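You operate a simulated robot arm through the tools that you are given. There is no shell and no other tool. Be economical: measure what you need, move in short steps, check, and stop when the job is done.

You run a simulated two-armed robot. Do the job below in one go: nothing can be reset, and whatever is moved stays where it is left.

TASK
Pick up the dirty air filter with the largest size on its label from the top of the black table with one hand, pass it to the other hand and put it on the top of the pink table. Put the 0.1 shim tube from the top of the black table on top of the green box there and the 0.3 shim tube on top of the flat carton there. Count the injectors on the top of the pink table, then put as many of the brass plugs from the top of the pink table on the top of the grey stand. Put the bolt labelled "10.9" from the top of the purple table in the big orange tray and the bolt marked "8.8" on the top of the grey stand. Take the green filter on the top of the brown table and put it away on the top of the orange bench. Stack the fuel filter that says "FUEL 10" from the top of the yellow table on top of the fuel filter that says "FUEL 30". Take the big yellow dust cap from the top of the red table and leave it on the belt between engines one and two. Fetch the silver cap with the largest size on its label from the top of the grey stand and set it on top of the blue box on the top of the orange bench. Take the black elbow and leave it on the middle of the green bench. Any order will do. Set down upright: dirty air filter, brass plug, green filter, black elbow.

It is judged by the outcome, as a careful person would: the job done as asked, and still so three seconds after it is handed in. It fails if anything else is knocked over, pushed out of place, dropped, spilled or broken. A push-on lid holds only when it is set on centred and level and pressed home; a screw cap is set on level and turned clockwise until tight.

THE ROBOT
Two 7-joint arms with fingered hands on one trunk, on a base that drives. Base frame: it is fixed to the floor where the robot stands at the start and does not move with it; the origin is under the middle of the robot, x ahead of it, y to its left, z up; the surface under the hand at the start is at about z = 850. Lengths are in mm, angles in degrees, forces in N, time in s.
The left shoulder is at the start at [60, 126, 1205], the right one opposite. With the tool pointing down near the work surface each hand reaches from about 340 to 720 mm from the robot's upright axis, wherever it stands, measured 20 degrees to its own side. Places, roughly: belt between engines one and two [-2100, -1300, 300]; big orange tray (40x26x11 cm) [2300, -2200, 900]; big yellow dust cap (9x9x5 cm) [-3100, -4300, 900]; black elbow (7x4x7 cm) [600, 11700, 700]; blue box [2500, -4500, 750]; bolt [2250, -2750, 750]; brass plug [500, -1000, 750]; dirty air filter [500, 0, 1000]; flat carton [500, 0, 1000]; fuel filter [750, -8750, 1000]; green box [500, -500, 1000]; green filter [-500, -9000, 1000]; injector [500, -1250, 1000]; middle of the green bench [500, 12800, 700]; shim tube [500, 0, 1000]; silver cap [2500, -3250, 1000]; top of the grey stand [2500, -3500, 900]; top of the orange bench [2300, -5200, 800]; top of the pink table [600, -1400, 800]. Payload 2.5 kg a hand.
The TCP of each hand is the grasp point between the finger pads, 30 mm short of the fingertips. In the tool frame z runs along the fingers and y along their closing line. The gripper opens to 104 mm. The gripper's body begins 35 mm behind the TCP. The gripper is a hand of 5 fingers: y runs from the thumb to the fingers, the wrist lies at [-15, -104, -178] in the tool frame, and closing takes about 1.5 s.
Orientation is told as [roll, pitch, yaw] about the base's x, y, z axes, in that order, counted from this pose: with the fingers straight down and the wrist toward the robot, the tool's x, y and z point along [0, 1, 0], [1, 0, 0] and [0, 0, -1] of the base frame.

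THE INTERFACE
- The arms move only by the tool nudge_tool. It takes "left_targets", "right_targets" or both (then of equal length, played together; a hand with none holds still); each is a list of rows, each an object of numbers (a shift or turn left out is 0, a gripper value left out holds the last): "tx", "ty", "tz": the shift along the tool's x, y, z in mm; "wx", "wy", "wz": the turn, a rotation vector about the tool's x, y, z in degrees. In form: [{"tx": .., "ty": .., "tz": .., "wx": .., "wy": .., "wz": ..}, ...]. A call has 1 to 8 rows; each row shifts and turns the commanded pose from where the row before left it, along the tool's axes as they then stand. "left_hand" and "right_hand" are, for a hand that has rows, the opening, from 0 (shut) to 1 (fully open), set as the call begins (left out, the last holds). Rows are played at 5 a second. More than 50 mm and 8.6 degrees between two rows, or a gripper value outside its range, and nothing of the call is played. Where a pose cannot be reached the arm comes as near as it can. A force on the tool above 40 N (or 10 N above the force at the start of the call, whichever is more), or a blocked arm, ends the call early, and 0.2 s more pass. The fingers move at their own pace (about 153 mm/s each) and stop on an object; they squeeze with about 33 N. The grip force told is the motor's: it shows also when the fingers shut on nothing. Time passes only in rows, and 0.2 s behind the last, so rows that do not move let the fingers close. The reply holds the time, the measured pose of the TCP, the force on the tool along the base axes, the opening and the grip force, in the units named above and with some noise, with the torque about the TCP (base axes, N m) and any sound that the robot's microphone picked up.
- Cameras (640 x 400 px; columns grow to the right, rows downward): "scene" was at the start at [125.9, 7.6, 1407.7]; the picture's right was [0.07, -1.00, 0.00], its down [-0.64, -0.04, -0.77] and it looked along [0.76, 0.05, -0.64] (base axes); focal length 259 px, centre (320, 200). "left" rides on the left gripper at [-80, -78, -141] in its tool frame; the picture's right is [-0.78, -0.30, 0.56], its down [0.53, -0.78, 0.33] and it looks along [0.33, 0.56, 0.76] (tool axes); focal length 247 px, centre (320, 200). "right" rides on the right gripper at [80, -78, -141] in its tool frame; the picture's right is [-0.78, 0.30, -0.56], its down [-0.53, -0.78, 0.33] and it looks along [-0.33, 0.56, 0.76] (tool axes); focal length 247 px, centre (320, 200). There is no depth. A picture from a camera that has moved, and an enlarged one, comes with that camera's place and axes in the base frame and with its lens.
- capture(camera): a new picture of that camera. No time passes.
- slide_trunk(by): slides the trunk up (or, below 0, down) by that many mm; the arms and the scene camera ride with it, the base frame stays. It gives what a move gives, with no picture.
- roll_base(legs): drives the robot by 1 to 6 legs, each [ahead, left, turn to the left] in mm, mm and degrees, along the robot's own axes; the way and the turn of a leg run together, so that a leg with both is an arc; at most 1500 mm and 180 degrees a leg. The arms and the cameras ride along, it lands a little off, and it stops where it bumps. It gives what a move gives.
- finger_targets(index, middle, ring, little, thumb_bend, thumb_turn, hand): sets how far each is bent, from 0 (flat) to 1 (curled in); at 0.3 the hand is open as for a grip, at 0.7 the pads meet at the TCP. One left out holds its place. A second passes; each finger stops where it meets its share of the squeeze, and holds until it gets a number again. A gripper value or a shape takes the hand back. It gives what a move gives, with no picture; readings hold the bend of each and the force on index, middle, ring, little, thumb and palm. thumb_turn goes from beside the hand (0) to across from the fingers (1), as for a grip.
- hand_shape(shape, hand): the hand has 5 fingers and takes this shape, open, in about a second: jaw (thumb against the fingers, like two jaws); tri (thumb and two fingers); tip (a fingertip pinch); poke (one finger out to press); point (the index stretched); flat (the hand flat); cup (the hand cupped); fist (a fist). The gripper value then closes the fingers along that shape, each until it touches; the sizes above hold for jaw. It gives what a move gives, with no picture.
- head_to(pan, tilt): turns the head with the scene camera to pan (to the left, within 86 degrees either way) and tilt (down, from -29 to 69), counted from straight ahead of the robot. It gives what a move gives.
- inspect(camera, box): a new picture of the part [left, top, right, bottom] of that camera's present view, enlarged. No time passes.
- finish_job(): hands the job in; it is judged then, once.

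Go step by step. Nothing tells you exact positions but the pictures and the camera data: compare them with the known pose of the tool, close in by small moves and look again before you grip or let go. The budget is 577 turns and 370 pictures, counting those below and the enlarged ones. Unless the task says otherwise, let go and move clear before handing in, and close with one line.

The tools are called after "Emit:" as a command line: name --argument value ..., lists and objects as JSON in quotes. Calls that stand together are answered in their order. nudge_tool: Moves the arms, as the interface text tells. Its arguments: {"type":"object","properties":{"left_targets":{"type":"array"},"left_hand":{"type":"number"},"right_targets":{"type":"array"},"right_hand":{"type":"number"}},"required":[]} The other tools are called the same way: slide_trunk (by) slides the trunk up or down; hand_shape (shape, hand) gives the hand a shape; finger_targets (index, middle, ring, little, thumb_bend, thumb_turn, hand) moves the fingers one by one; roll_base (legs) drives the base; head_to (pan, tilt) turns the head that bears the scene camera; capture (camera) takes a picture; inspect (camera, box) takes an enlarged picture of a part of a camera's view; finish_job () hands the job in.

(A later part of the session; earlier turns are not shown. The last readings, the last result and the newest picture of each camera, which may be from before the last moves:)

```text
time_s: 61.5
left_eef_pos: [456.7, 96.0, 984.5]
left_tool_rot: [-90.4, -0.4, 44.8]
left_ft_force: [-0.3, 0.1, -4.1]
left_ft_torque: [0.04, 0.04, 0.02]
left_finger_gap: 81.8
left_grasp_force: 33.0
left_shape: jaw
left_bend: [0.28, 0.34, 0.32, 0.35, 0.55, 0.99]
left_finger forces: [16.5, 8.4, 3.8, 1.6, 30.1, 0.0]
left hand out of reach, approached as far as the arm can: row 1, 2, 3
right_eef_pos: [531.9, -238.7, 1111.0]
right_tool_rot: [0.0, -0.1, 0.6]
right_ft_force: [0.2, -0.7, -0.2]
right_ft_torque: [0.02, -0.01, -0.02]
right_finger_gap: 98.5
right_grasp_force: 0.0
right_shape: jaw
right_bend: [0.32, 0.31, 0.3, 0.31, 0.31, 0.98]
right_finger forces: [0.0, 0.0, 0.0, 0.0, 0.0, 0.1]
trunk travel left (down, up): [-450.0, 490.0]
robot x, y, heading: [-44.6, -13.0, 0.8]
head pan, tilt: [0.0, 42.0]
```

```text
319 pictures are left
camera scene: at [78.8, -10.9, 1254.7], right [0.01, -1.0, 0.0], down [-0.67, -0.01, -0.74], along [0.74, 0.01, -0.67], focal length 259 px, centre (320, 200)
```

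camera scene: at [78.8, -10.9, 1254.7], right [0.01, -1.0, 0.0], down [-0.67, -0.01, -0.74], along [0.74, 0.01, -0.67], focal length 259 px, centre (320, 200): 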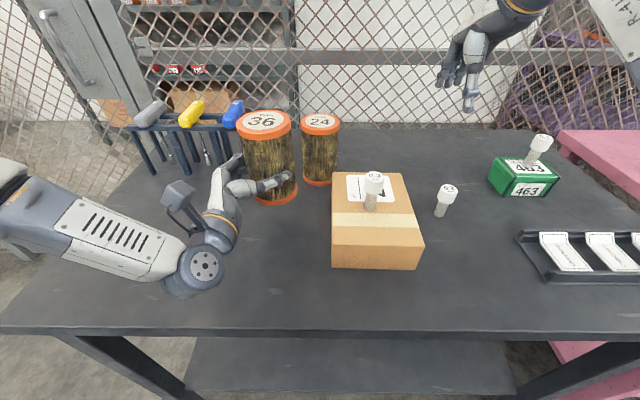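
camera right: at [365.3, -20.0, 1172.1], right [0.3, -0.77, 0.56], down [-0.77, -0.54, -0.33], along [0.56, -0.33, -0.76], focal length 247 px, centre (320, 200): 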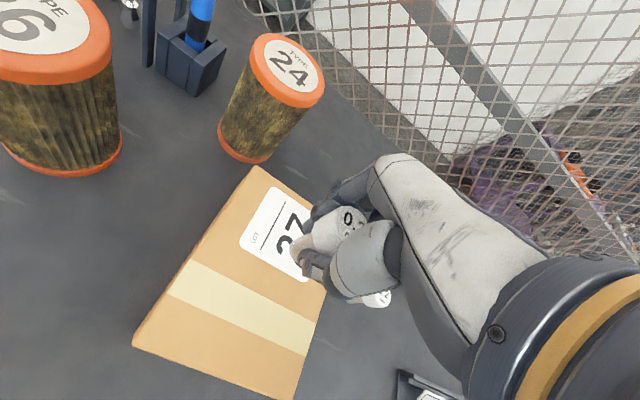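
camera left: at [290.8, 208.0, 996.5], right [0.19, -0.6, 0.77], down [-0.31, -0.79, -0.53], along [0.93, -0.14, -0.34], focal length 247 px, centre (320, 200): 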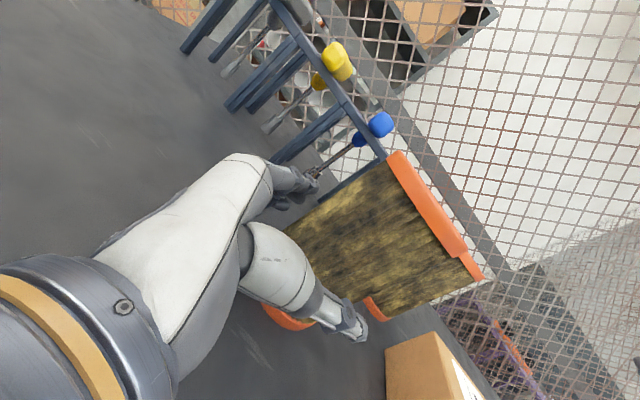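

The arm solver drops height near its limits, so I'll do the handover in free space: raise the trunk and back away from the table.

Emit:
slide_trunk --by 180

Emit:
roll_base --legs '[[-400, 0, 0]]'

Emit:
nudge_tool --left_targets '[{"wx": 8}, {"wx": 8}, {"wx": 8}, {}]'

Emit:
nudge_tool --right_targets '[{"wz": -8}, {"wz": -8}, {"wz": -8}, {"wz": -8}, {"wz": -8}, {"wz": -8}, {}]' --right_hand 1.0

Emit:
capture --camera "scene"

```text
time_s: 63.5
left_eef_pos: [457.6, 97.2, 1163.0]
left_tool_rot: [-90.3, -0.2, 44.8]
left_ft_force: [0.0, -1.0, -4.2]
left_ft_torque: [0.09, 0.09, 0.01]
left_finger_gap: 81.9
left_grasp_force: 33.0
left_shape: jaw
left_bend: [0.28, 0.34, 0.32, 0.35, 0.55, 0.99]
left_finger forces: [16.6, 8.4, 3.7, 1.5, 30.1, 0.0]
right_eef_pos: [533.3, -237.5, 1290.2]
right_tool_rot: [-0.1, 0.0, 0.5]
right_ft_force: [0.6, 0.4, 0.1]
right_ft_torque: [-0.01, 0.02, 0.05]
right_finger_gap: 98.4
right_grasp_force: 0.1
right_shape: jaw
right_bend: [0.32, 0.31, 0.3, 0.31, 0.31, 0.98]
right_finger forces: [0.1, 0.0, 0.1, 0.1, 0.0, 0.0]
trunk travel left (down, up): [-630.0, 310.0]
robot x, y, heading: [-43.7, -17.7, 0.8]
head pan, tilt: [0.0, 42.0]
```

```text
time_s: 66.0
left_eef_pos: [59.1, 94.4, 1164.6]
left_tool_rot: [-90.2, -0.2, 45.1]
left_ft_force: [-1.1, 0.0, -3.3]
left_ft_torque: [0.07, 0.09, 0.03]
left_finger_gap: 81.5
left_grasp_force: 33.1
left_shape: jaw
left_bend: [0.28, 0.34, 0.32, 0.35, 0.55, 0.99]
left_finger forces: [16.7, 8.3, 3.8, 1.3, 30.1, 0.0]
right_eef_pos: [134.4, -240.4, 1292.0]
right_tool_rot: [-0.1, 0.0, 0.9]
right_ft_force: [-0.7, -0.4, -0.6]
right_ft_torque: [0.0, -0.02, 0.01]
right_finger_gap: 98.6
right_grasp_force: 0.1
right_shape: jaw
right_bend: [0.32, 0.31, 0.3, 0.31, 0.31, 0.98]
right_finger forces: [0.0, 0.1, 0.0, 0.1, 0.0, 0.0]
trunk travel left (down, up): [-630.0, 310.0]
robot x, y, heading: [-444.2, -17.0, 1.1]
head pan, tilt: [0.0, 42.0]
```

```text
time_s: 67.0
left_eef_pos: [58.4, 94.9, 1164.8]
left_tool_rot: [-90.1, -0.3, 21.1]
left_ft_force: [0.5, 1.1, -2.8]
left_ft_torque: [0.06, 0.02, 0.02]
left_finger_gap: 81.5
left_grasp_force: 32.9
left_shape: jaw
left_bend: [0.28, 0.34, 0.32, 0.35, 0.55, 0.99]
left_finger forces: [16.7, 8.3, 3.8, 1.3, 29.9, 0.0]
right_eef_pos: [134.6, -241.1, 1291.7]
right_tool_rot: [0.0, 0.0, 0.9]
right_ft_force: [0.2, -0.8, -0.8]
right_ft_torque: [0.02, -0.01, -0.01]
right_finger_gap: 98.7
right_grasp_force: 0.1
right_shape: jaw
right_bend: [0.32, 0.31, 0.3, 0.31, 0.31, 0.98]
right_finger forces: [0.0, 0.1, 0.1, 0.0, 0.1, 0.0]
trunk travel left (down, up): [-630.0, 310.0]
robot x, y, heading: [-443.4, -16.9, 0.5]
head pan, tilt: [0.0, 42.0]
```

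```text
time_s: 68.6
left_eef_pos: [58.7, 94.2, 1164.0]
left_tool_rot: [-90.3, -0.3, 21.1]
left_ft_force: [0.1, -0.5, -3.1]
left_ft_torque: [0.04, 0.03, 0.01]
left_finger_gap: 81.7
left_grasp_force: 32.8
left_shape: jaw
left_bend: [0.28, 0.34, 0.32, 0.35, 0.55, 0.99]
left_finger forces: [16.7, 8.3, 3.8, 1.3, 30.0, 0.1]
right_eef_pos: [120.5, -240.3, 1272.1]
right_tool_rot: [0.0, 0.0, 16.9]
right_ft_force: [-0.2, 0.2, 0.1]
right_ft_torque: [0.03, 0.02, 0.01]
right_finger_gap: 103.8
right_grasp_force: 0.1
right_shape: jaw
right_bend: [0.3, 0.3, 0.3, 0.3, 0.3, 0.98]
right_finger forces: [0.0, 0.0, 0.0, 0.1, 0.0, 0.0]
right hand out of reach, approached as far as the arm can: row 2, 3, 4, 5, 6
trunk travel left (down, up): [-630.0, 310.0]
robot x, y, heading: [-445.4, -21.4, 0.7]
head pan, tilt: [0.0, 42.0]
```

```text
318 pictures are left
camera scene: at [-319.7, -15.3, 1434.7], right [0.01, -1.0, 0.0], down [-0.67, -0.01, -0.74], along [0.74, 0.01, -0.67], focal length 259 px, centre (320, 200)
```

scene: 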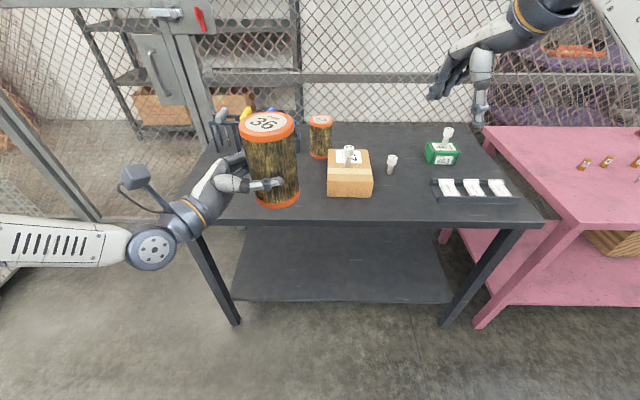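

Left reoriented fine. I'll try bringing the filter towards the centre line.

Emit:
nudge_tool --left_targets '[{"tz": 37, "ty": -14.4}, {"tz": 37, "ty": -14.4}, {"tz": 37, "ty": -14.4}, {}]'

Emit:
nudge_tool --right_targets '[{"ty": -29, "tx": 8}, {"ty": -29, "tx": 8}, {"wz": -8}, {"wz": -8}, {"wz": -8}, {}]'

```text
time_s: 69.6
left_eef_pos: [55.5, -17.4, 1168.3]
left_tool_rot: [-90.2, -0.3, 21.1]
left_ft_force: [0.1, 0.5, -3.1]
left_ft_torque: [0.08, 0.04, 0.0]
left_finger_gap: 81.2
left_grasp_force: 33.1
left_shape: jaw
left_bend: [0.28, 0.34, 0.32, 0.35, 0.55, 0.99]
left_finger forces: [16.6, 8.4, 3.9, 1.2, 29.9, 0.1]
left hand out of reach, approached as far as the arm can: row 3
right_eef_pos: [120.5, -240.0, 1273.7]
right_tool_rot: [-0.1, 0.0, 16.9]
right_ft_force: [0.2, -0.2, -0.2]
right_ft_torque: [0.01, -0.02, 0.03]
right_finger_gap: 103.9
right_grasp_force: 0.0
right_shape: jaw
right_bend: [0.3, 0.3, 0.3, 0.3, 0.3, 0.98]
right_finger forces: [0.0, 0.1, 0.0, 0.0, 0.0, 0.1]
trunk travel left (down, up): [-630.0, 310.0]
robot x, y, heading: [-444.0, -21.6, 0.7]
head pan, tilt: [0.0, 42.0]
```

```text
time_s: 71.0
left_eef_pos: [54.9, -16.5, 1168.4]
left_tool_rot: [-90.2, -0.3, 21.1]
left_ft_force: [-0.2, 0.4, -3.9]
left_ft_torque: [0.08, 0.02, -0.03]
left_finger_gap: 81.8
left_grasp_force: 32.9
left_shape: jaw
left_bend: [0.28, 0.34, 0.32, 0.35, 0.55, 0.99]
left_finger forces: [16.6, 8.3, 3.8, 1.3, 30.1, 0.0]
right_eef_pos: [59.7, -241.8, 1272.1]
right_tool_rot: [0.0, 0.0, 24.8]
right_ft_force: [-0.2, -0.1, -0.4]
right_ft_torque: [-0.03, -0.04, -0.02]
right_finger_gap: 103.8
right_grasp_force: 0.1
right_shape: jaw
right_bend: [0.3, 0.3, 0.3, 0.3, 0.3, 0.98]
right_finger forces: [0.0, 0.1, 0.0, 0.0, 0.0, 0.0]
right hand out of reach, approached as far as the arm can: row 4, 5
trunk travel left (down, up): [-630.0, 310.0]
robot x, y, heading: [-443.4, -17.6, 0.9]
head pan, tilt: [0.0, 42.0]
```

Left now holds the filter on the centre line. I'll lower it so the right hand can come over its top comfortably.

Emit:
nudge_tool --left_targets '[{"tx": 40}, {"tx": 40}, {"tx": 40}, {"tx": 30}, {}]'

Emit:
nudge_tool --right_targets '[{"tx": 36, "ty": 17}, {"tx": 36, "ty": 17}, {"tx": 36, "ty": 17}, {}]'

Emit:
capture --camera "scene"

```text
time_s: 72.2
left_eef_pos: [34.2, 51.0, 1105.9]
left_tool_rot: [-90.0, -0.2, 21.1]
left_ft_force: [0.0, -0.2, -2.7]
left_ft_torque: [0.07, 0.05, -0.03]
left_finger_gap: 81.5
left_grasp_force: 33.2
left_shape: jaw
left_bend: [0.28, 0.34, 0.32, 0.35, 0.55, 0.99]
left_finger forces: [16.6, 8.4, 3.8, 1.2, 30.0, 0.0]
left hand out of reach, approached as far as the arm can: row 1, 2, 3, 4
right_eef_pos: [61.7, -241.7, 1272.2]
right_tool_rot: [0.0, 0.0, 24.9]
right_ft_force: [0.5, 0.6, 0.0]
right_ft_torque: [0.0, 0.0, 0.0]
right_finger_gap: 103.8
right_grasp_force: 0.2
right_shape: jaw
right_bend: [0.3, 0.3, 0.3, 0.3, 0.3, 0.98]
right_finger forces: [0.0, 0.1, 0.0, 0.0, 0.0, 0.0]
trunk travel left (down, up): [-630.0, 310.0]
robot x, y, heading: [-447.9, -15.9, 1.0]
head pan, tilt: [0.0, 42.0]
```

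```text
time_s: 73.2
left_eef_pos: [33.3, 49.4, 1105.5]
left_tool_rot: [-90.0, -0.1, 21.1]
left_ft_force: [-0.3, 0.4, -3.4]
left_ft_torque: [0.07, 0.01, 0.04]
left_finger_gap: 81.6
left_grasp_force: 33.1
left_shape: jaw
left_bend: [0.28, 0.34, 0.32, 0.35, 0.55, 0.99]
left_finger forces: [16.7, 8.3, 3.8, 1.2, 30.0, 0.0]
right_eef_pos: [59.2, -123.8, 1272.9]
right_tool_rot: [0.0, 0.1, 24.8]
right_ft_force: [-0.4, 0.8, -0.7]
right_ft_torque: [0.01, -0.04, 0.01]
right_finger_gap: 103.6
right_grasp_force: 0.1
right_shape: jaw
right_bend: [0.3, 0.3, 0.3, 0.3, 0.3, 0.98]
right_finger forces: [0.0, 0.1, 0.0, 0.1, 0.0, 0.0]
trunk travel left (down, up): [-630.0, 310.0]
robot x, y, heading: [-447.7, -19.3, 0.8]
head pan, tilt: [0.0, 42.0]
```

```text
317 pictures are left
camera scene: at [-319.7, -15.8, 1434.7], right [0.01, -1.0, 0.0], down [-0.67, -0.01, -0.74], along [0.74, 0.01, -0.67], focal length 259 px, centre (320, 200)
```

scene: 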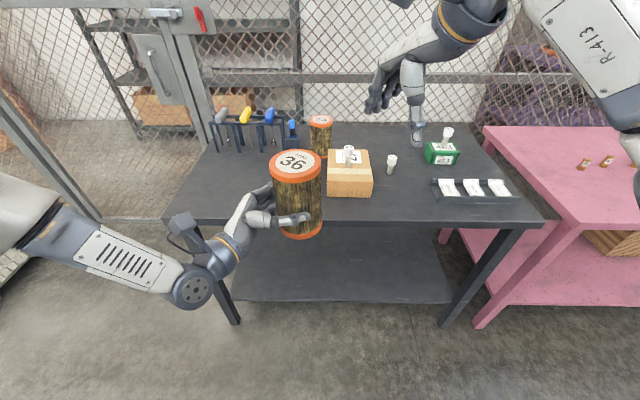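

Filter top is now about z 1198 and the right hand passes above. Moving the right hand over it.

Emit:
nudge_tool --right_targets '[{"tx": 38, "ty": 12}, {"tx": 38, "ty": 12}, {"tx": 38, "ty": 12}, {"tx": 38, "ty": 12}, {}]'

Emit:
capture --camera "scene"

Emit:
capture --camera "right"

Emit:
capture --camera "left"

```text
time_s: 74.4
left_eef_pos: [34.2, 49.3, 1105.2]
left_tool_rot: [-90.0, -0.1, 21.0]
left_ft_force: [-0.2, 0.7, -2.3]
left_ft_torque: [0.07, 0.03, 0.03]
left_finger_gap: 81.7
left_grasp_force: 33.3
left_shape: jaw
left_bend: [0.28, 0.34, 0.32, 0.35, 0.55, 0.99]
left_finger forces: [16.6, 8.3, 3.9, 1.3, 30.0, 0.0]
right_eef_pos: [40.4, 36.3, 1274.7]
right_tool_rot: [0.1, 0.0, 24.8]
right_ft_force: [0.7, 0.7, -0.2]
right_ft_torque: [0.03, 0.02, -0.02]
right_finger_gap: 103.7
right_grasp_force: 0.1
right_shape: jaw
right_bend: [0.3, 0.3, 0.3, 0.3, 0.3, 0.98]
right_finger forces: [0.0, 0.1, 0.1, 0.1, 0.0, 0.0]
trunk travel left (down, up): [-630.0, 310.0]
robot x, y, heading: [-444.4, -14.7, 1.0]
head pan, tilt: [0.0, 42.0]
```

```text
316 pictures are left
camera scene: at [-319.6, -15.7, 1434.7], right [0.01, -1.0, 0.0], down [-0.67, -0.01, -0.74], along [0.74, 0.01, -0.67], focal length 259 px, centre (320, 200)
```

scene: 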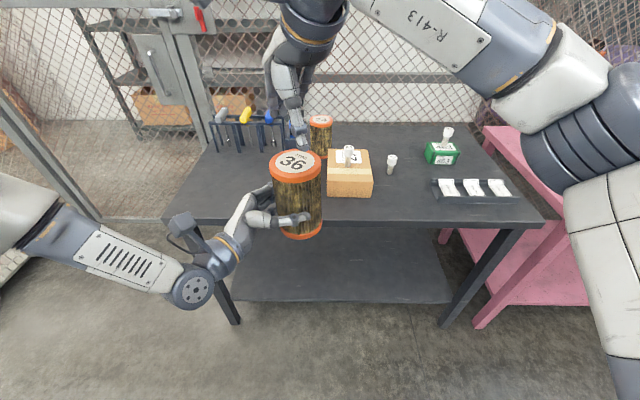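

```text
315 pictures are left
camera right: at [-63.0, 76.3, 1414.7], right [0.59, -0.58, 0.56], down [-0.48, -0.81, -0.33], along [0.65, -0.07, -0.76], focal length 247 px, centre (320, 200)
```

right: 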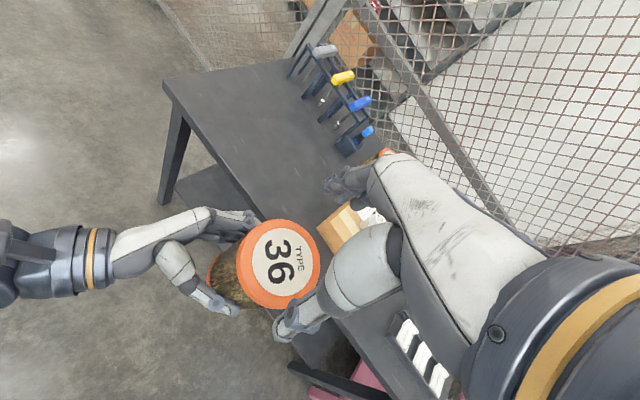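

```text
314 pictures are left
camera left: at [-88.9, 154.4, 1185.7], right [-0.08, -0.63, 0.77], down [-0.6, -0.59, -0.54], along [0.79, -0.51, -0.33], focal length 247 px, centre (320, 200)
```

left: 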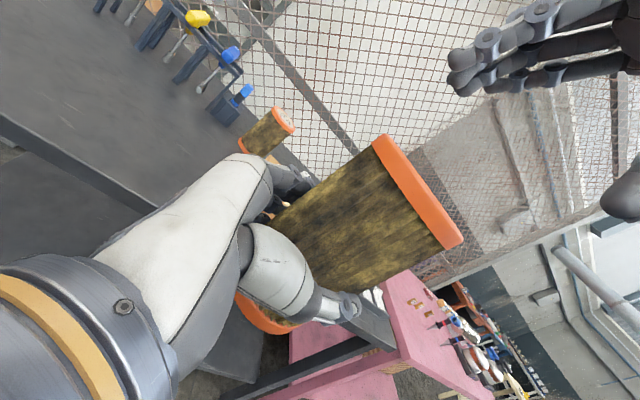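

The right hand is centred to a few mm (needs about −7 mm in its closing direction). Adjust and descend partway.

Emit:
nudge_tool --right_targets '[{"tx": -2, "ty": -7}, {"tz": 20}, {"tz": 15}, {}]'

Emit:
capture --camera "right"

Emit:
inspect --camera "scene" --box '[200, 60, 400, 260]'

```text
time_s: 75.4
left_eef_pos: [34.2, 50.2, 1104.9]
left_tool_rot: [-90.1, -0.2, 21.0]
left_ft_force: [-0.5, -0.8, -3.3]
left_ft_torque: [0.05, 0.03, 0.02]
left_finger_gap: 81.4
left_grasp_force: 32.4
left_shape: jaw
left_bend: [0.28, 0.34, 0.32, 0.35, 0.55, 0.99]
left_finger forces: [16.5, 8.3, 3.7, 1.3, 30.0, 0.0]
right_eef_pos: [34.8, 30.7, 1236.7]
right_tool_rot: [-0.1, 0.0, 24.8]
right_ft_force: [-0.1, -0.1, 0.1]
right_ft_torque: [0.02, -0.02, 0.0]
right_finger_gap: 103.9
right_grasp_force: 0.1
right_shape: jaw
right_bend: [0.3, 0.3, 0.3, 0.3, 0.3, 0.98]
right_finger forces: [0.0, 0.0, 0.0, 0.1, 0.0, 0.0]
trunk travel left (down, up): [-630.0, 310.0]
robot x, y, heading: [-445.4, -17.9, 0.9]
head pan, tilt: [0.0, 42.0]
```

```text
313 pictures are left
camera right: at [-68.8, 71.5, 1377.2], right [0.59, -0.58, 0.56], down [-0.48, -0.81, -0.33], along [0.65, -0.07, -0.76], focal length 247 px, centre (320, 200)
```

right: 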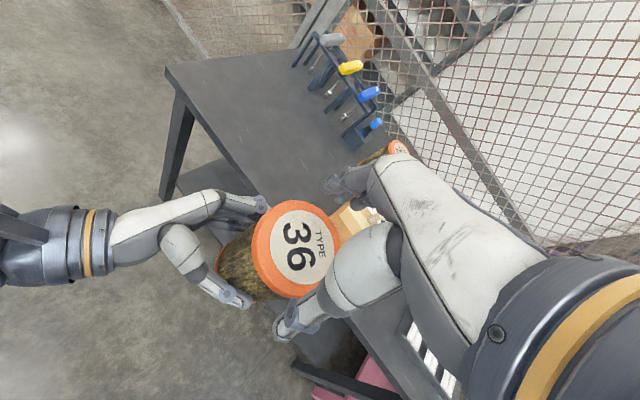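

```text
2.00 times, centred on (300, 160) of scene
camera zoom: at [-319.7, -15.2, 1434.7], right [0.01, -1.0, 0.0], down [-0.67, -0.01, -0.74], along [0.74, 0.01, -0.67], focal length 518 px, centre (360, 280)
```

zoom: 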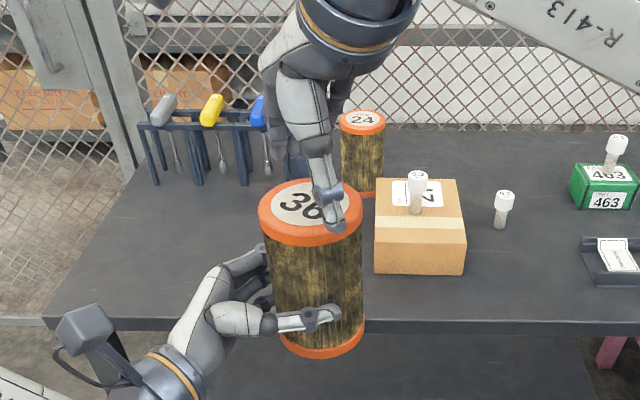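

Centred within 4 mm. Continue descending so the fingers straddle the top.

Emit:
nudge_tool --right_targets '[{"tx": 3, "ty": -1, "tz": 18}, {"tz": 18}, {"tz": 18}, {}]'

Emit:
capture --camera "right"

Emit:
inspect --camera "scene" --box '[200, 60, 400, 260]'

Emit:
capture --camera "left"

```text
time_s: 76.4
left_eef_pos: [32.9, 49.8, 1104.9]
left_tool_rot: [-90.0, -0.2, 21.0]
left_ft_force: [-1.9, -3.6, -9.6]
left_ft_torque: [0.28, 0.07, -0.12]
left_finger_gap: 81.7
left_grasp_force: 32.6
left_shape: jaw
left_bend: [0.28, 0.34, 0.31, 0.34, 0.55, 1.0]
left_finger forces: [15.2, 8.5, 4.8, 2.7, 34.7, 0.0]
right_eef_pos: [32.7, 32.8, 1183.2]
right_tool_rot: [0.1, -0.2, 24.9]
right_ft_force: [4.2, 3.1, 6.5]
right_ft_torque: [0.13, -0.26, 0.07]
right_finger_gap: 103.8
right_grasp_force: 0.0
right_shape: jaw
right_bend: [0.28, 0.3, 0.3, 0.3, 0.3, 0.98]
right_finger forces: [6.3, 0.1, 0.1, 0.0, 0.0, 0.0]
trunk travel left (down, up): [-630.0, 310.0]
robot x, y, heading: [-444.7, -17.2, 1.0]
head pan, tilt: [0.0, 42.0]
```

```text
311 pictures are left
camera right: at [-71.2, 72.3, 1323.1], right [0.59, -0.58, 0.56], down [-0.48, -0.81, -0.33], along [0.65, -0.07, -0.76], focal length 247 px, centre (320, 200)
```

right: 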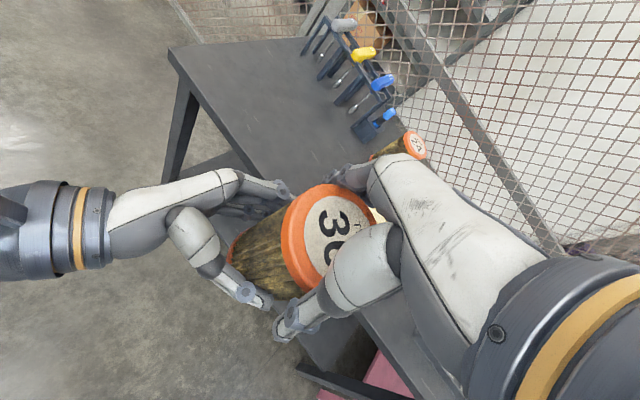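

```text
2.00 times, centred on (300, 160) of scene
camera zoom: at [-319.8, -15.2, 1434.7], right [0.01, -1.0, 0.0], down [-0.67, -0.01, -0.74], along [0.74, 0.01, -0.67], focal length 518 px, centre (360, 280)
```

zoom: 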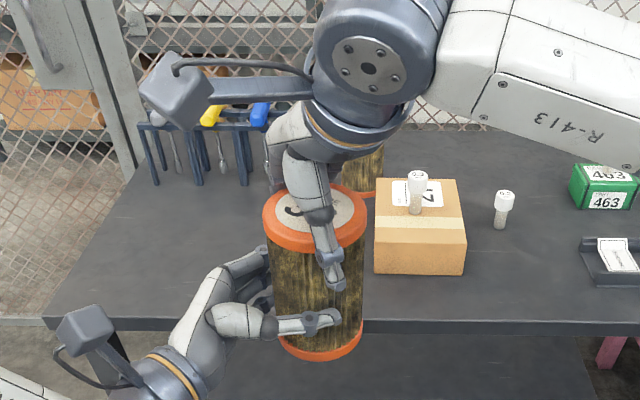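

```text
309 pictures are left
camera left: at [-89.2, 154.5, 1185.2], right [-0.08, -0.63, 0.77], down [-0.61, -0.59, -0.54], along [0.79, -0.51, -0.33], focal length 247 px, centre (320, 200)
```

left: 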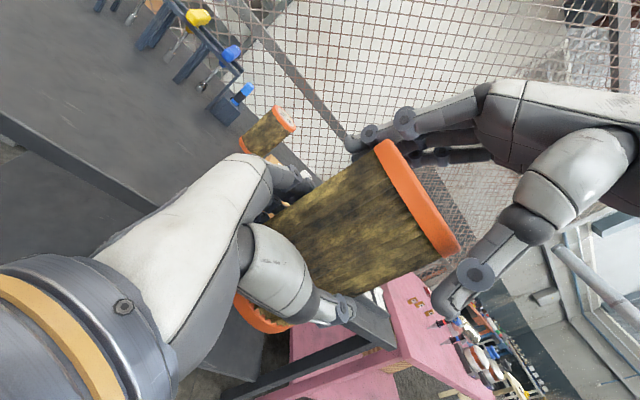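

The right fingers straddle the rim (index just touching). Closing the right hand.

Emit:
nudge_tool --right_targets '[{"ty": 3}, {}, {}, {}, {}, {}, {}]' --right_hand 0.0

Emit:
inspect --camera "scene" --box '[200, 60, 400, 260]'

Emit:
capture --camera "left"

```text
time_s: 78.0
left_eef_pos: [33.7, 49.8, 1105.3]
left_tool_rot: [-90.1, -0.2, 21.2]
left_ft_force: [0.1, -1.2, -9.3]
left_ft_torque: [0.21, 0.06, -0.07]
left_finger_gap: 81.6
left_grasp_force: 32.6
left_shape: jaw
left_bend: [0.28, 0.34, 0.31, 0.34, 0.55, 1.0]
left_finger forces: [16.2, 9.4, 4.8, 2.6, 33.1, 0.0]
right_eef_pos: [36.2, 33.5, 1183.0]
right_tool_rot: [0.1, 0.0, 24.9]
right_ft_force: [-1.0, 0.2, 5.8]
right_ft_torque: [0.06, 0.0, 0.11]
right_finger_gap: 81.2
right_grasp_force: 33.0
right_shape: jaw
right_bend: [0.29, 0.33, 0.32, 0.33, 0.6, 1.0]
right_finger forces: [25.2, 7.8, 2.7, 0.0, 34.5, 0.0]
trunk travel left (down, up): [-630.0, 310.0]
robot x, y, heading: [-443.8, -16.0, 0.7]
head pan, tilt: [0.0, 42.0]
```

```text
2.00 times, centred on (300, 160) of scene
camera zoom: at [-319.7, -15.2, 1434.7], right [0.01, -1.0, 0.0], down [-0.67, -0.01, -0.74], along [0.74, 0.01, -0.67], focal length 518 px, centre (360, 280)
```

zoom: 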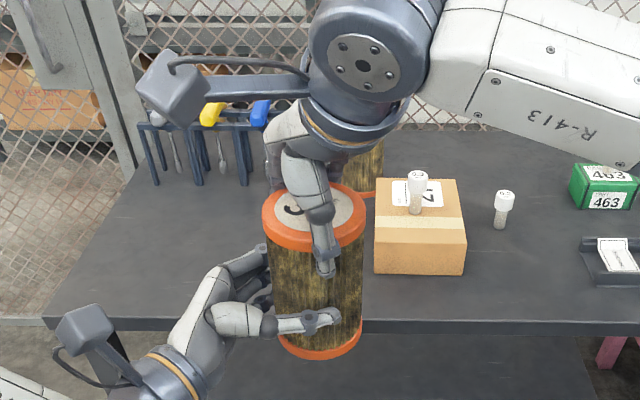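

```text
307 pictures are left
camera left: at [-89.0, 154.9, 1185.6], right [-0.08, -0.63, 0.78], down [-0.6, -0.59, -0.54], along [0.79, -0.51, -0.33], focal length 247 px, centre (320, 200)
```

left: 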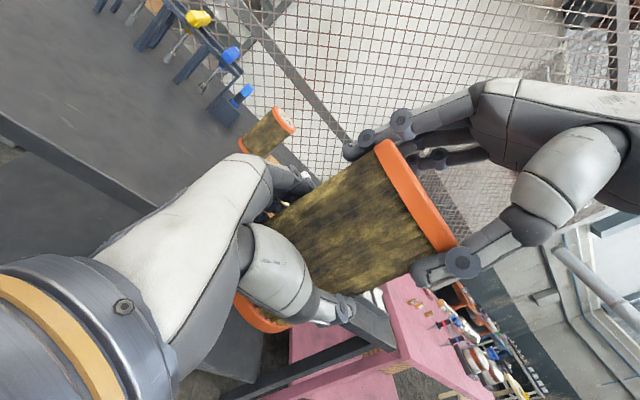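

Both hands hold it firmly. I'll open the left and back it out along its fingers.

Emit:
nudge_tool --left_targets '[{}, {}, {}, {}, {}]' --left_hand 1.0

Emit:
nudge_tool --left_targets '[{"tz": -25}, {"tz": -40}, {"tz": -40}, {"tz": -40}, {}]'

Emit:
capture --camera "scene"

```text
time_s: 79.2
left_eef_pos: [34.9, 50.4, 1105.6]
left_tool_rot: [-90.0, -0.1, 21.1]
left_ft_force: [-0.6, 0.0, 0.3]
left_ft_torque: [-0.02, -0.02, -0.01]
left_finger_gap: 103.7
left_grasp_force: 0.1
left_shape: jaw
left_bend: [0.3, 0.3, 0.3, 0.3, 0.3, 0.98]
left_finger forces: [0.1, 0.0, 0.0, 0.1, 0.0, 0.0]
right_eef_pos: [35.6, 33.2, 1183.6]
right_tool_rot: [-0.1, -0.1, 24.9]
right_ft_force: [0.2, -0.7, 0.3]
right_ft_torque: [0.01, 0.02, 0.01]
right_finger_gap: 81.5
right_grasp_force: 33.5
right_shape: jaw
right_bend: [0.29, 0.33, 0.32, 0.33, 0.6, 1.0]
right_finger forces: [24.5, 8.0, 2.8, 0.1, 35.3, 0.1]
trunk travel left (down, up): [-630.0, 310.0]
robot x, y, heading: [-445.5, -17.0, 0.9]
head pan, tilt: [0.0, 42.0]
```

```text
time_s: 80.4
left_eef_pos: [-20.0, 185.3, 1106.8]
left_tool_rot: [-90.1, -0.2, 21.1]
left_ft_force: [0.3, 0.3, 1.3]
left_ft_torque: [-0.01, 0.02, 0.02]
left_finger_gap: 103.5
left_grasp_force: 0.1
left_shape: jaw
left_bend: [0.3, 0.3, 0.3, 0.3, 0.3, 0.98]
left_finger forces: [0.1, 0.0, 0.0, 0.0, 0.1, 0.0]
right_eef_pos: [35.7, 33.3, 1182.3]
right_tool_rot: [0.0, 0.0, 24.9]
right_ft_force: [0.7, -0.7, -0.3]
right_ft_torque: [0.03, 0.02, 0.01]
right_finger_gap: 81.0
right_grasp_force: 33.2
right_shape: jaw
right_bend: [0.29, 0.33, 0.32, 0.33, 0.6, 1.0]
right_finger forces: [24.6, 8.0, 2.8, 0.0, 35.2, 0.0]
trunk travel left (down, up): [-630.0, 310.0]
robot x, y, heading: [-445.1, -21.2, 0.8]
head pan, tilt: [0.0, 42.0]
```

```text
306 pictures are left
camera scene: at [-319.2, -15.6, 1434.6], right [0.01, -1.0, 0.0], down [-0.67, -0.01, -0.74], along [0.74, 0.01, -0.67], focal length 259 px, centre (320, 200)
```

scene: 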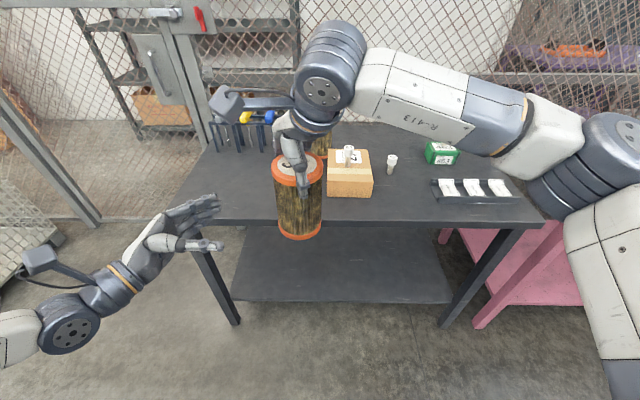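

Handover complete. I'll move the right hand back to its own side and return the left to fingers-down.

Emit:
nudge_tool --right_targets '[{"tx": -42, "ty": -19}, {"tx": -42, "ty": -19}, {"tx": -42, "ty": -19}, {"tx": -42, "ty": -19}, {"tx": -42, "ty": -19}, {}, {}, {}]' --left_targets '[{"wx": 7}, {"wx": 7}, {"wx": 7}, {"wy": 8.2}, {"wy": 8.2}, {"wy": 8.2}, {"wy": 8.2}, {"wy": 8.2}]'

Emit:
nudge_tool --right_targets '[{"wz": 8}, {"wz": 8}, {"wz": 8}, {}, {}, {}, {}, {}]' --left_targets '[{"wy": 8.2}, {"wy": 8.2}, {"wy": 8.2}, {"wy": 8.2}, {"wy": 8.2}, {"wy": 8}, {}, {}]'

Emit:
capture --camera "scene"

```text
time_s: 82.2
left_eef_pos: [-19.2, 186.0, 1107.7]
left_tool_rot: [-48.9, -0.4, 0.0]
left_ft_force: [0.5, -0.4, -0.1]
left_ft_torque: [0.03, -0.03, 0.0]
left_finger_gap: 103.6
left_grasp_force: 0.0
left_shape: jaw
left_bend: [0.3, 0.3, 0.3, 0.3, 0.3, 0.98]
left_finger forces: [0.1, 0.1, 0.1, 0.0, 0.0, 0.0]
right_eef_pos: [40.3, -196.8, 1183.8]
right_tool_rot: [0.1, 0.0, 24.9]
right_ft_force: [0.1, 0.6, -0.1]
right_ft_torque: [0.02, 0.01, -0.03]
right_finger_gap: 81.4
right_grasp_force: 32.9
right_shape: jaw
right_bend: [0.3, 0.33, 0.32, 0.33, 0.6, 0.99]
right_finger forces: [24.6, 8.1, 2.6, 0.0, 34.9, 0.0]
trunk travel left (down, up): [-630.0, 310.0]
robot x, y, heading: [-442.0, -14.9, 0.6]
head pan, tilt: [0.0, 42.0]
```

```text
time_s: 84.0
left_eef_pos: [-23.4, 287.2, 1082.0]
left_tool_rot: [-4.4, -0.1, -1.0]
left_ft_force: [-0.2, -0.8, -0.2]
left_ft_torque: [0.01, -0.03, -0.02]
left_finger_gap: 103.7
left_grasp_force: 0.1
left_shape: jaw
left_bend: [0.3, 0.3, 0.3, 0.3, 0.3, 0.98]
left_finger forces: [0.0, 0.1, 0.1, 0.0, 0.0, 0.1]
left hand out of reach, approached as far as the arm can: row 4, 5, 6
right_eef_pos: [37.8, -196.1, 1183.7]
right_tool_rot: [0.0, -0.1, 0.9]
right_ft_force: [-0.2, -1.0, 0.2]
right_ft_torque: [0.04, 0.0, -0.02]
right_finger_gap: 81.1
right_grasp_force: 32.7
right_shape: jaw
right_bend: [0.3, 0.33, 0.32, 0.33, 0.6, 0.99]
right_finger forces: [24.7, 8.1, 2.6, 0.0, 34.9, 0.0]
trunk travel left (down, up): [-630.0, 310.0]
robot x, y, heading: [-443.9, -21.7, 1.0]
head pan, tilt: [0.0, 42.0]
```

```text
305 pictures are left
camera scene: at [-319.7, -15.2, 1434.7], right [0.01, -1.0, 0.0], down [-0.67, -0.01, -0.74], along [0.74, 0.01, -0.67], focal length 259 px, centre (320, 200)
```

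scene: 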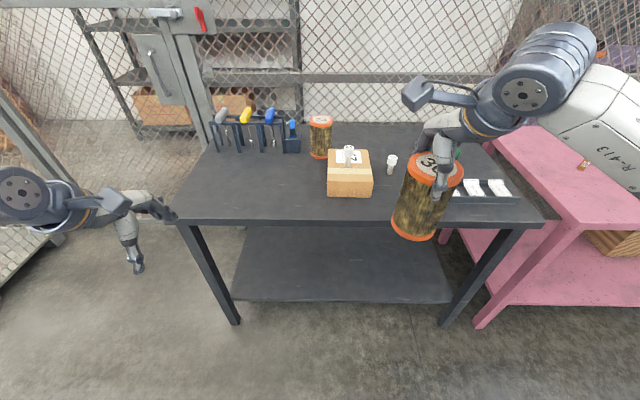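

Straighten the left hand and drive along to the pink table.

Emit:
nudge_tool --left_targets '[{"tx": -20, "ty": 20}, {"wy": 4.4}, {"wz": -1}, {"tz": -40}, {"tz": -40}]'

Emit:
roll_base --legs '[[0, -1100, -0.9]]'

Emit:
capture --camera "scene"

```text
time_s: 85.2
left_eef_pos: [-6.3, 339.7, 1136.9]
left_tool_rot: [1.2, 3.2, 0.5]
left_ft_force: [-0.7, 0.1, -0.9]
left_ft_torque: [-0.03, 0.03, -0.01]
left_finger_gap: 103.9
left_grasp_force: 0.0
left_shape: jaw
left_bend: [0.3, 0.3, 0.3, 0.3, 0.3, 0.98]
left_finger forces: [0.0, 0.0, 0.0, 0.0, 0.0, 0.0]
left hand out of reach, approached as far as the arm can: row 1, 2, 3, 4, 5
right_eef_pos: [37.9, -196.3, 1183.0]
right_tool_rot: [0.0, 0.0, 1.0]
right_ft_force: [-0.9, -1.1, -0.3]
right_ft_torque: [-0.02, 0.03, -0.02]
right_finger_gap: 81.2
right_grasp_force: 32.8
right_shape: jaw
right_bend: [0.3, 0.33, 0.32, 0.33, 0.6, 0.99]
right_finger forces: [24.4, 8.2, 2.7, 0.0, 35.0, 0.0]
trunk travel left (down, up): [-630.0, 310.0]
robot x, y, heading: [-445.0, -18.4, 0.8]
head pan, tilt: [0.0, 42.0]
```

```text
time_s: 90.9
left_eef_pos: [8.4, -778.4, 1136.3]
left_tool_rot: [1.1, 3.1, 0.3]
left_ft_force: [1.0, 0.4, -0.1]
left_ft_torque: [0.01, -0.01, 0.0]
left_finger_gap: 103.9
left_grasp_force: 0.0
left_shape: jaw
left_bend: [0.3, 0.3, 0.3, 0.3, 0.3, 0.98]
left_finger forces: [0.1, 0.1, 0.0, 0.0, 0.1, 0.0]
right_eef_pos: [51.0, -1314.7, 1183.7]
right_tool_rot: [0.1, 0.0, 0.5]
right_ft_force: [0.6, -0.9, 0.0]
right_ft_torque: [0.04, 0.03, -0.03]
right_finger_gap: 81.5
right_grasp_force: 32.8
right_shape: jaw
right_bend: [0.3, 0.33, 0.32, 0.33, 0.6, 0.99]
right_finger forces: [24.4, 8.0, 2.7, 0.0, 34.9, 0.0]
trunk travel left (down, up): [-630.0, 310.0]
robot x, y, heading: [-431.3, -1134.9, 0.4]
head pan, tilt: [0.0, 42.0]
```

```text
304 pictures are left
camera scene: at [-306.0, -1132.5, 1434.7], right [0.01, -1.0, 0.0], down [-0.67, -0.01, -0.74], along [0.74, 0.01, -0.67], focal length 259 px, centre (320, 200)
```

scene: 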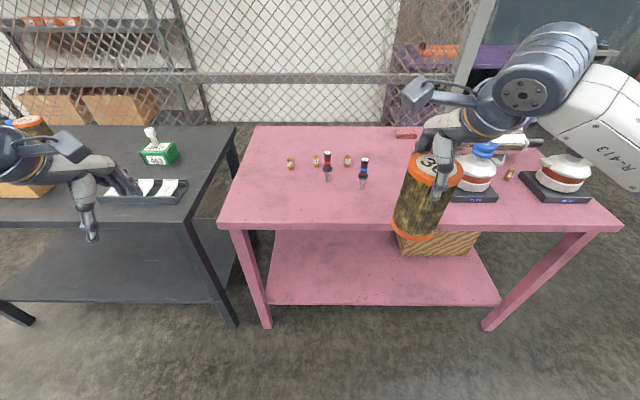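

The filter is upright in the right hand. The pink table's near-left corner is empty, so I'll set the filter at about [400, -900]; driving left then ahead.

Emit:
roll_base --legs '[[0, 410, 0], [330, 0, 0]]'

Emit:
head_to --pan -15 --tilt 45

Emit:
capture --camera "scene"

Emit:
capture --camera "right"

```text
time_s: 95.2
left_eef_pos: [335.4, -367.9, 1135.0]
left_tool_rot: [1.1, 3.4, 0.2]
left_ft_force: [0.9, 0.0, -0.4]
left_ft_torque: [-0.02, -0.01, 0.0]
left_finger_gap: 103.8
left_grasp_force: 0.1
left_shape: jaw
left_bend: [0.3, 0.3, 0.3, 0.3, 0.3, 0.98]
left_finger forces: [0.0, 0.1, 0.0, 0.0, 0.0, 0.0]
right_eef_pos: [378.5, -903.1, 1184.0]
right_tool_rot: [-0.1, 0.0, 0.5]
right_ft_force: [0.1, 0.0, 0.7]
right_ft_torque: [0.01, 0.02, 0.0]
right_finger_gap: 81.3
right_grasp_force: 32.8
right_shape: jaw
right_bend: [0.3, 0.33, 0.32, 0.33, 0.6, 0.99]
right_finger forces: [24.5, 8.0, 2.7, 0.0, 34.9, 0.0]
trunk travel left (down, up): [-630.0, 310.0]
robot x, y, heading: [-102.6, -721.3, 0.7]
head pan, tilt: [0.0, 42.0]
```

```text
time_s: 96.0
left_eef_pos: [336.0, -366.2, 1134.3]
left_tool_rot: [1.2, 3.5, 0.3]
left_ft_force: [-0.4, -0.2, 0.3]
left_ft_torque: [0.02, 0.0, 0.02]
left_finger_gap: 103.8
left_grasp_force: 0.0
left_shape: jaw
left_bend: [0.3, 0.3, 0.3, 0.3, 0.3, 0.98]
left_finger forces: [0.0, 0.0, 0.0, 0.0, 0.0, 0.0]
right_eef_pos: [377.4, -901.7, 1184.6]
right_tool_rot: [0.0, 0.0, 0.5]
right_ft_force: [-0.2, 1.1, 0.5]
right_ft_torque: [0.03, 0.01, -0.01]
right_finger_gap: 80.9
right_grasp_force: 32.7
right_shape: jaw
right_bend: [0.3, 0.33, 0.32, 0.33, 0.6, 0.99]
right_finger forces: [24.5, 8.1, 2.7, 0.0, 35.0, 0.0]
trunk travel left (down, up): [-630.0, 310.0]
robot x, y, heading: [-105.4, -722.3, 0.5]
head pan, tilt: [-15.0, 45.0]
```

```text
303 pictures are left
camera scene: at [15.9, -740.1, 1430.4], right [-0.25, -0.97, 0.0], down [-0.68, 0.18, -0.71], along [0.68, -0.18, -0.71], focal length 259 px, centre (320, 200)
```

scene: 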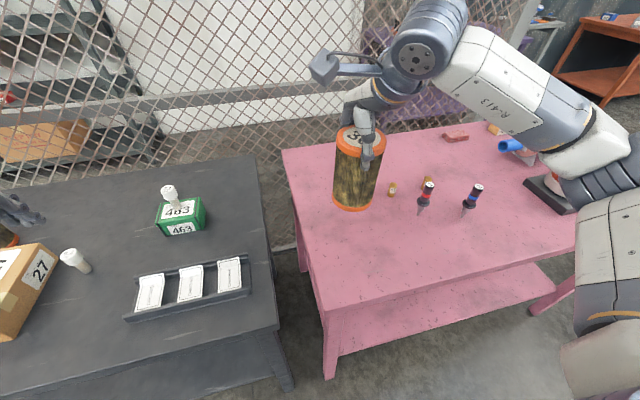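

```text
302 pictures are left
camera right: at [299.7, -822.2, 1323.4], right [0.3, -0.77, 0.56], down [-0.77, -0.54, -0.33], along [0.56, -0.33, -0.76], focal length 247 px, centre (320, 200)
```

right: 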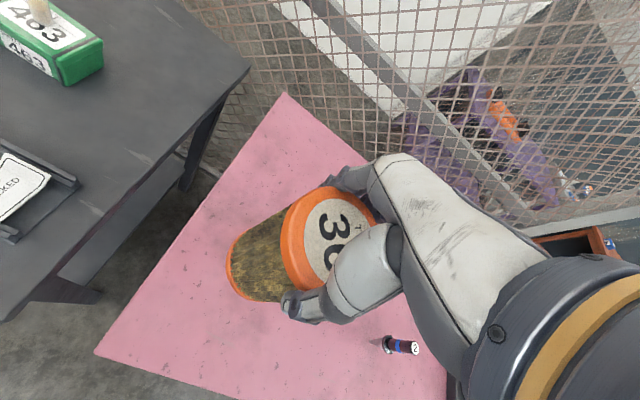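

Filter hangs over an empty patch. Lowering with the arm (table around z 820–850).

Emit:
nudge_tool --right_targets '[{"tx": -20, "tz": 30}, {"tz": 45}, {"tz": 45}, {"tz": 45}, {}]'

Emit:
inspect --camera "scene" --box '[260, 60, 460, 260]'

```text
time_s: 97.2
left_eef_pos: [333.8, -365.9, 1134.5]
left_tool_rot: [1.1, 3.4, 0.2]
left_ft_force: [-0.7, 0.2, 0.4]
left_ft_torque: [0.02, -0.02, -0.04]
left_finger_gap: 103.5
left_grasp_force: 0.0
left_shape: jaw
left_bend: [0.3, 0.3, 0.3, 0.3, 0.3, 0.98]
left_finger forces: [0.0, 0.1, 0.0, 0.1, 0.0, 0.0]
right_eef_pos: [378.2, -923.9, 1020.2]
right_tool_rot: [0.0, 0.0, 0.4]
right_ft_force: [-0.3, 0.2, -0.7]
right_ft_torque: [0.04, 0.02, 0.02]
right_finger_gap: 81.3
right_grasp_force: 32.9
right_shape: jaw
right_bend: [0.3, 0.33, 0.32, 0.33, 0.6, 0.99]
right_finger forces: [24.6, 8.0, 2.6, 0.1, 34.7, 0.1]
trunk travel left (down, up): [-630.0, 310.0]
robot x, y, heading: [-106.0, -721.5, 0.7]
head pan, tilt: [-15.0, 45.0]
```

```text
2.00 times, centred on (360, 160) of scene
camera zoom: at [15.7, -740.1, 1430.4], right [-0.25, -0.97, 0.0], down [-0.68, 0.18, -0.71], along [0.68, -0.18, -0.71], focal length 518 px, centre (240, 280)
```

zoom: 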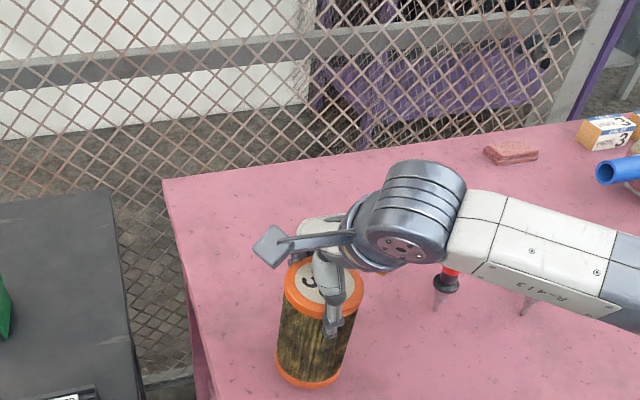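

Emit:
nudge_tool --right_targets '[{"tz": 15}, {"tz": 10}, {"tz": 6}, {"tz": 5}, {"tz": 4}, {"tz": 3}, {"tz": 3}]'

```text
time_s: 98.3
left_eef_pos: [333.9, -367.2, 1133.2]
left_tool_rot: [1.0, 3.5, 0.2]
left_ft_force: [0.1, 0.5, 0.7]
left_ft_torque: [0.0, -0.02, -0.02]
left_finger_gap: 103.9
left_grasp_force: 0.1
left_shape: jaw
left_bend: [0.3, 0.3, 0.3, 0.3, 0.3, 0.98]
left_finger forces: [0.0, 0.0, 0.0, 0.0, 0.0, 0.0]
right_eef_pos: [383.1, -921.5, 991.9]
right_tool_rot: [0.5, -2.0, 0.6]
right_ft_force: [-4.1, 1.2, 17.3]
right_ft_torque: [-0.06, 1.13, -0.04]
right_finger_gap: 79.4
right_grasp_force: 33.4
right_shape: jaw
right_bend: [0.3, 0.34, 0.33, 0.33, 0.61, 1.0]
right_finger forces: [24.7, 7.3, 1.4, 0.1, 37.1, 0.1]
trunk travel left (down, up): [-630.0, 310.0]
robot x, y, heading: [-100.9, -719.8, 0.6]
head pan, tilt: [-15.0, 45.0]
stopped in row 5 (right hand): the force on the tool passed its limit at 43 N (the readings are from after the stop); the commanded pose is now the measured one
```

Contact at about z 849. Relieve slightly and look.

Emit:
nudge_tool --right_targets '[{"tz": -3, "wx": 1.0}, {}]'

Emit:
capture --camera "scene"

Emit:
capture --camera "right"

```text
time_s: 98.9
left_eef_pos: [334.7, -365.0, 1133.3]
left_tool_rot: [1.1, 3.6, 0.1]
left_ft_force: [0.1, 0.5, -0.4]
left_ft_torque: [0.0, -0.04, -0.01]
left_finger_gap: 103.8
left_grasp_force: 0.2
left_shape: jaw
left_bend: [0.3, 0.3, 0.3, 0.3, 0.3, 0.98]
left_finger forces: [0.0, 0.1, 0.0, 0.0, 0.1, 0.0]
right_eef_pos: [382.7, -920.8, 993.9]
right_tool_rot: [0.3, -0.6, 0.5]
right_ft_force: [2.3, 1.5, 10.2]
right_ft_torque: [-0.04, 0.01, 0.04]
right_finger_gap: 79.4
right_grasp_force: 32.3
right_shape: jaw
right_bend: [0.3, 0.34, 0.32, 0.33, 0.61, 1.0]
right_finger forces: [26.9, 8.5, 2.0, 0.1, 33.2, 0.1]
trunk travel left (down, up): [-630.0, 310.0]
robot x, y, heading: [-108.5, -720.7, 0.4]
head pan, tilt: [-15.0, 45.0]
```

```text
300 pictures are left
camera scene: at [15.3, -739.4, 1430.4], right [-0.25, -0.97, 0.0], down [-0.68, 0.18, -0.71], along [0.68, -0.18, -0.71], focal length 259 px, centre (320, 200)
```

scene: 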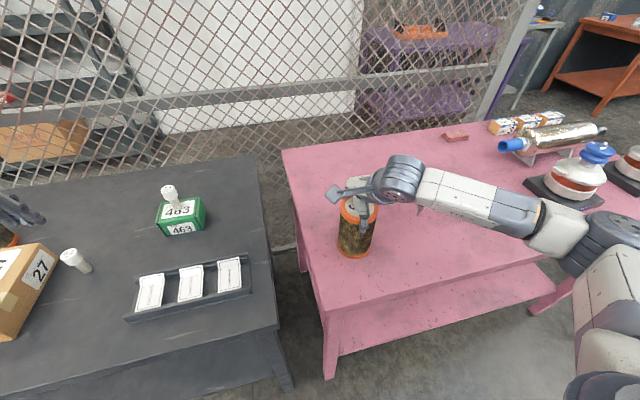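

```text
299 pictures are left
camera right: at [303.5, -842.1, 1133.2], right [0.3, -0.78, 0.56], down [-0.77, -0.54, -0.34], along [0.57, -0.33, -0.76], focal length 247 px, centre (320, 200)
```

right: 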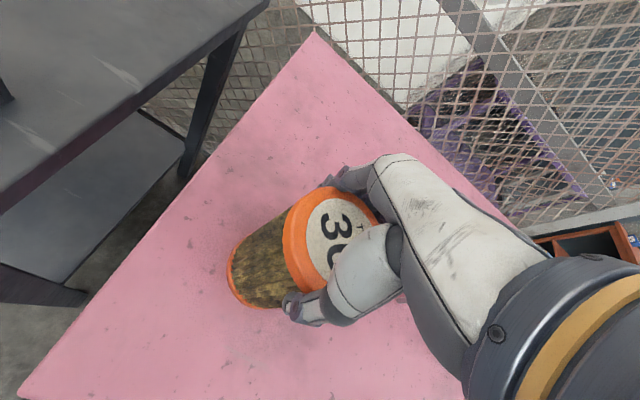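

Upright on the table; open and rise.

Emit:
nudge_tool --right_targets '[{}, {}, {}, {}, {}]' --right_hand 1.0

Emit:
nudge_tool --right_targets '[{"tz": -20}, {"tz": -40}, {"tz": -45}, {"tz": -45}, {"tz": -45}]'

Emit:
capture --camera "scene"

```text
time_s: 100.1
left_eef_pos: [336.0, -366.2, 1134.8]
left_tool_rot: [1.2, 3.5, 0.1]
left_ft_force: [-0.2, 0.2, 0.3]
left_ft_torque: [-0.02, -0.01, 0.01]
left_finger_gap: 104.0
left_grasp_force: 0.1
left_shape: jaw
left_bend: [0.3, 0.3, 0.3, 0.3, 0.3, 0.98]
left_finger forces: [0.0, 0.0, 0.1, 0.0, 0.1, 0.1]
right_eef_pos: [382.9, -922.2, 992.4]
right_tool_rot: [0.3, -0.3, 0.6]
right_ft_force: [0.7, 1.6, -1.3]
right_ft_torque: [0.02, 0.01, 0.02]
right_finger_gap: 103.9
right_grasp_force: 0.0
right_shape: jaw
right_bend: [0.3, 0.3, 0.3, 0.3, 0.3, 0.97]
right_finger forces: [0.8, 0.0, 0.0, 0.1, 0.7, 0.1]
trunk travel left (down, up): [-630.0, 310.0]
robot x, y, heading: [-102.3, -722.7, 0.4]
head pan, tilt: [-15.0, 45.0]
```

```text
time_s: 101.3
left_eef_pos: [333.1, -365.8, 1134.1]
left_tool_rot: [1.2, 3.4, 0.1]
left_ft_force: [0.5, -1.0, -0.6]
left_ft_torque: [0.01, 0.04, -0.02]
left_finger_gap: 103.8
left_grasp_force: 0.0
left_shape: jaw
left_bend: [0.3, 0.3, 0.3, 0.3, 0.3, 0.98]
left_finger forces: [0.0, 0.1, 0.0, 0.0, 0.1, 0.1]
right_eef_pos: [382.2, -922.3, 1186.9]
right_tool_rot: [0.3, -0.4, 0.6]
right_ft_force: [-1.1, 0.1, 0.4]
right_ft_torque: [-0.01, -0.01, 0.03]
right_finger_gap: 104.1
right_grasp_force: 0.0
right_shape: jaw
right_bend: [0.3, 0.3, 0.3, 0.3, 0.3, 0.97]
right_finger forces: [0.0, 0.1, 0.0, 0.1, 0.1, 0.0]
trunk travel left (down, up): [-630.0, 310.0]
robot x, y, heading: [-105.6, -717.5, 0.4]
head pan, tilt: [-15.0, 45.0]
```

```text
298 pictures are left
camera scene: at [15.6, -739.7, 1430.4], right [-0.25, -0.97, 0.0], down [-0.68, 0.18, -0.71], along [0.68, -0.18, -0.71], focal length 259 px, centre (320, 200)
```

scene: 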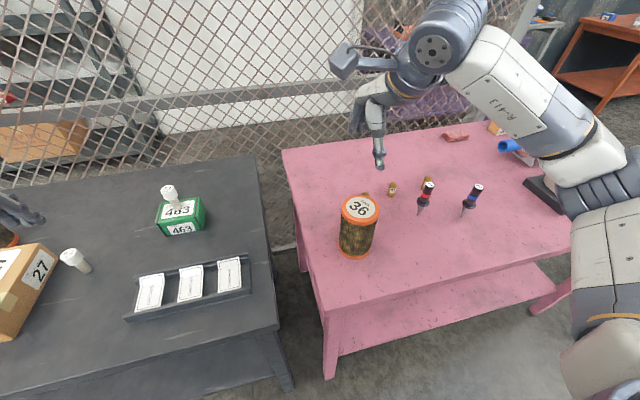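

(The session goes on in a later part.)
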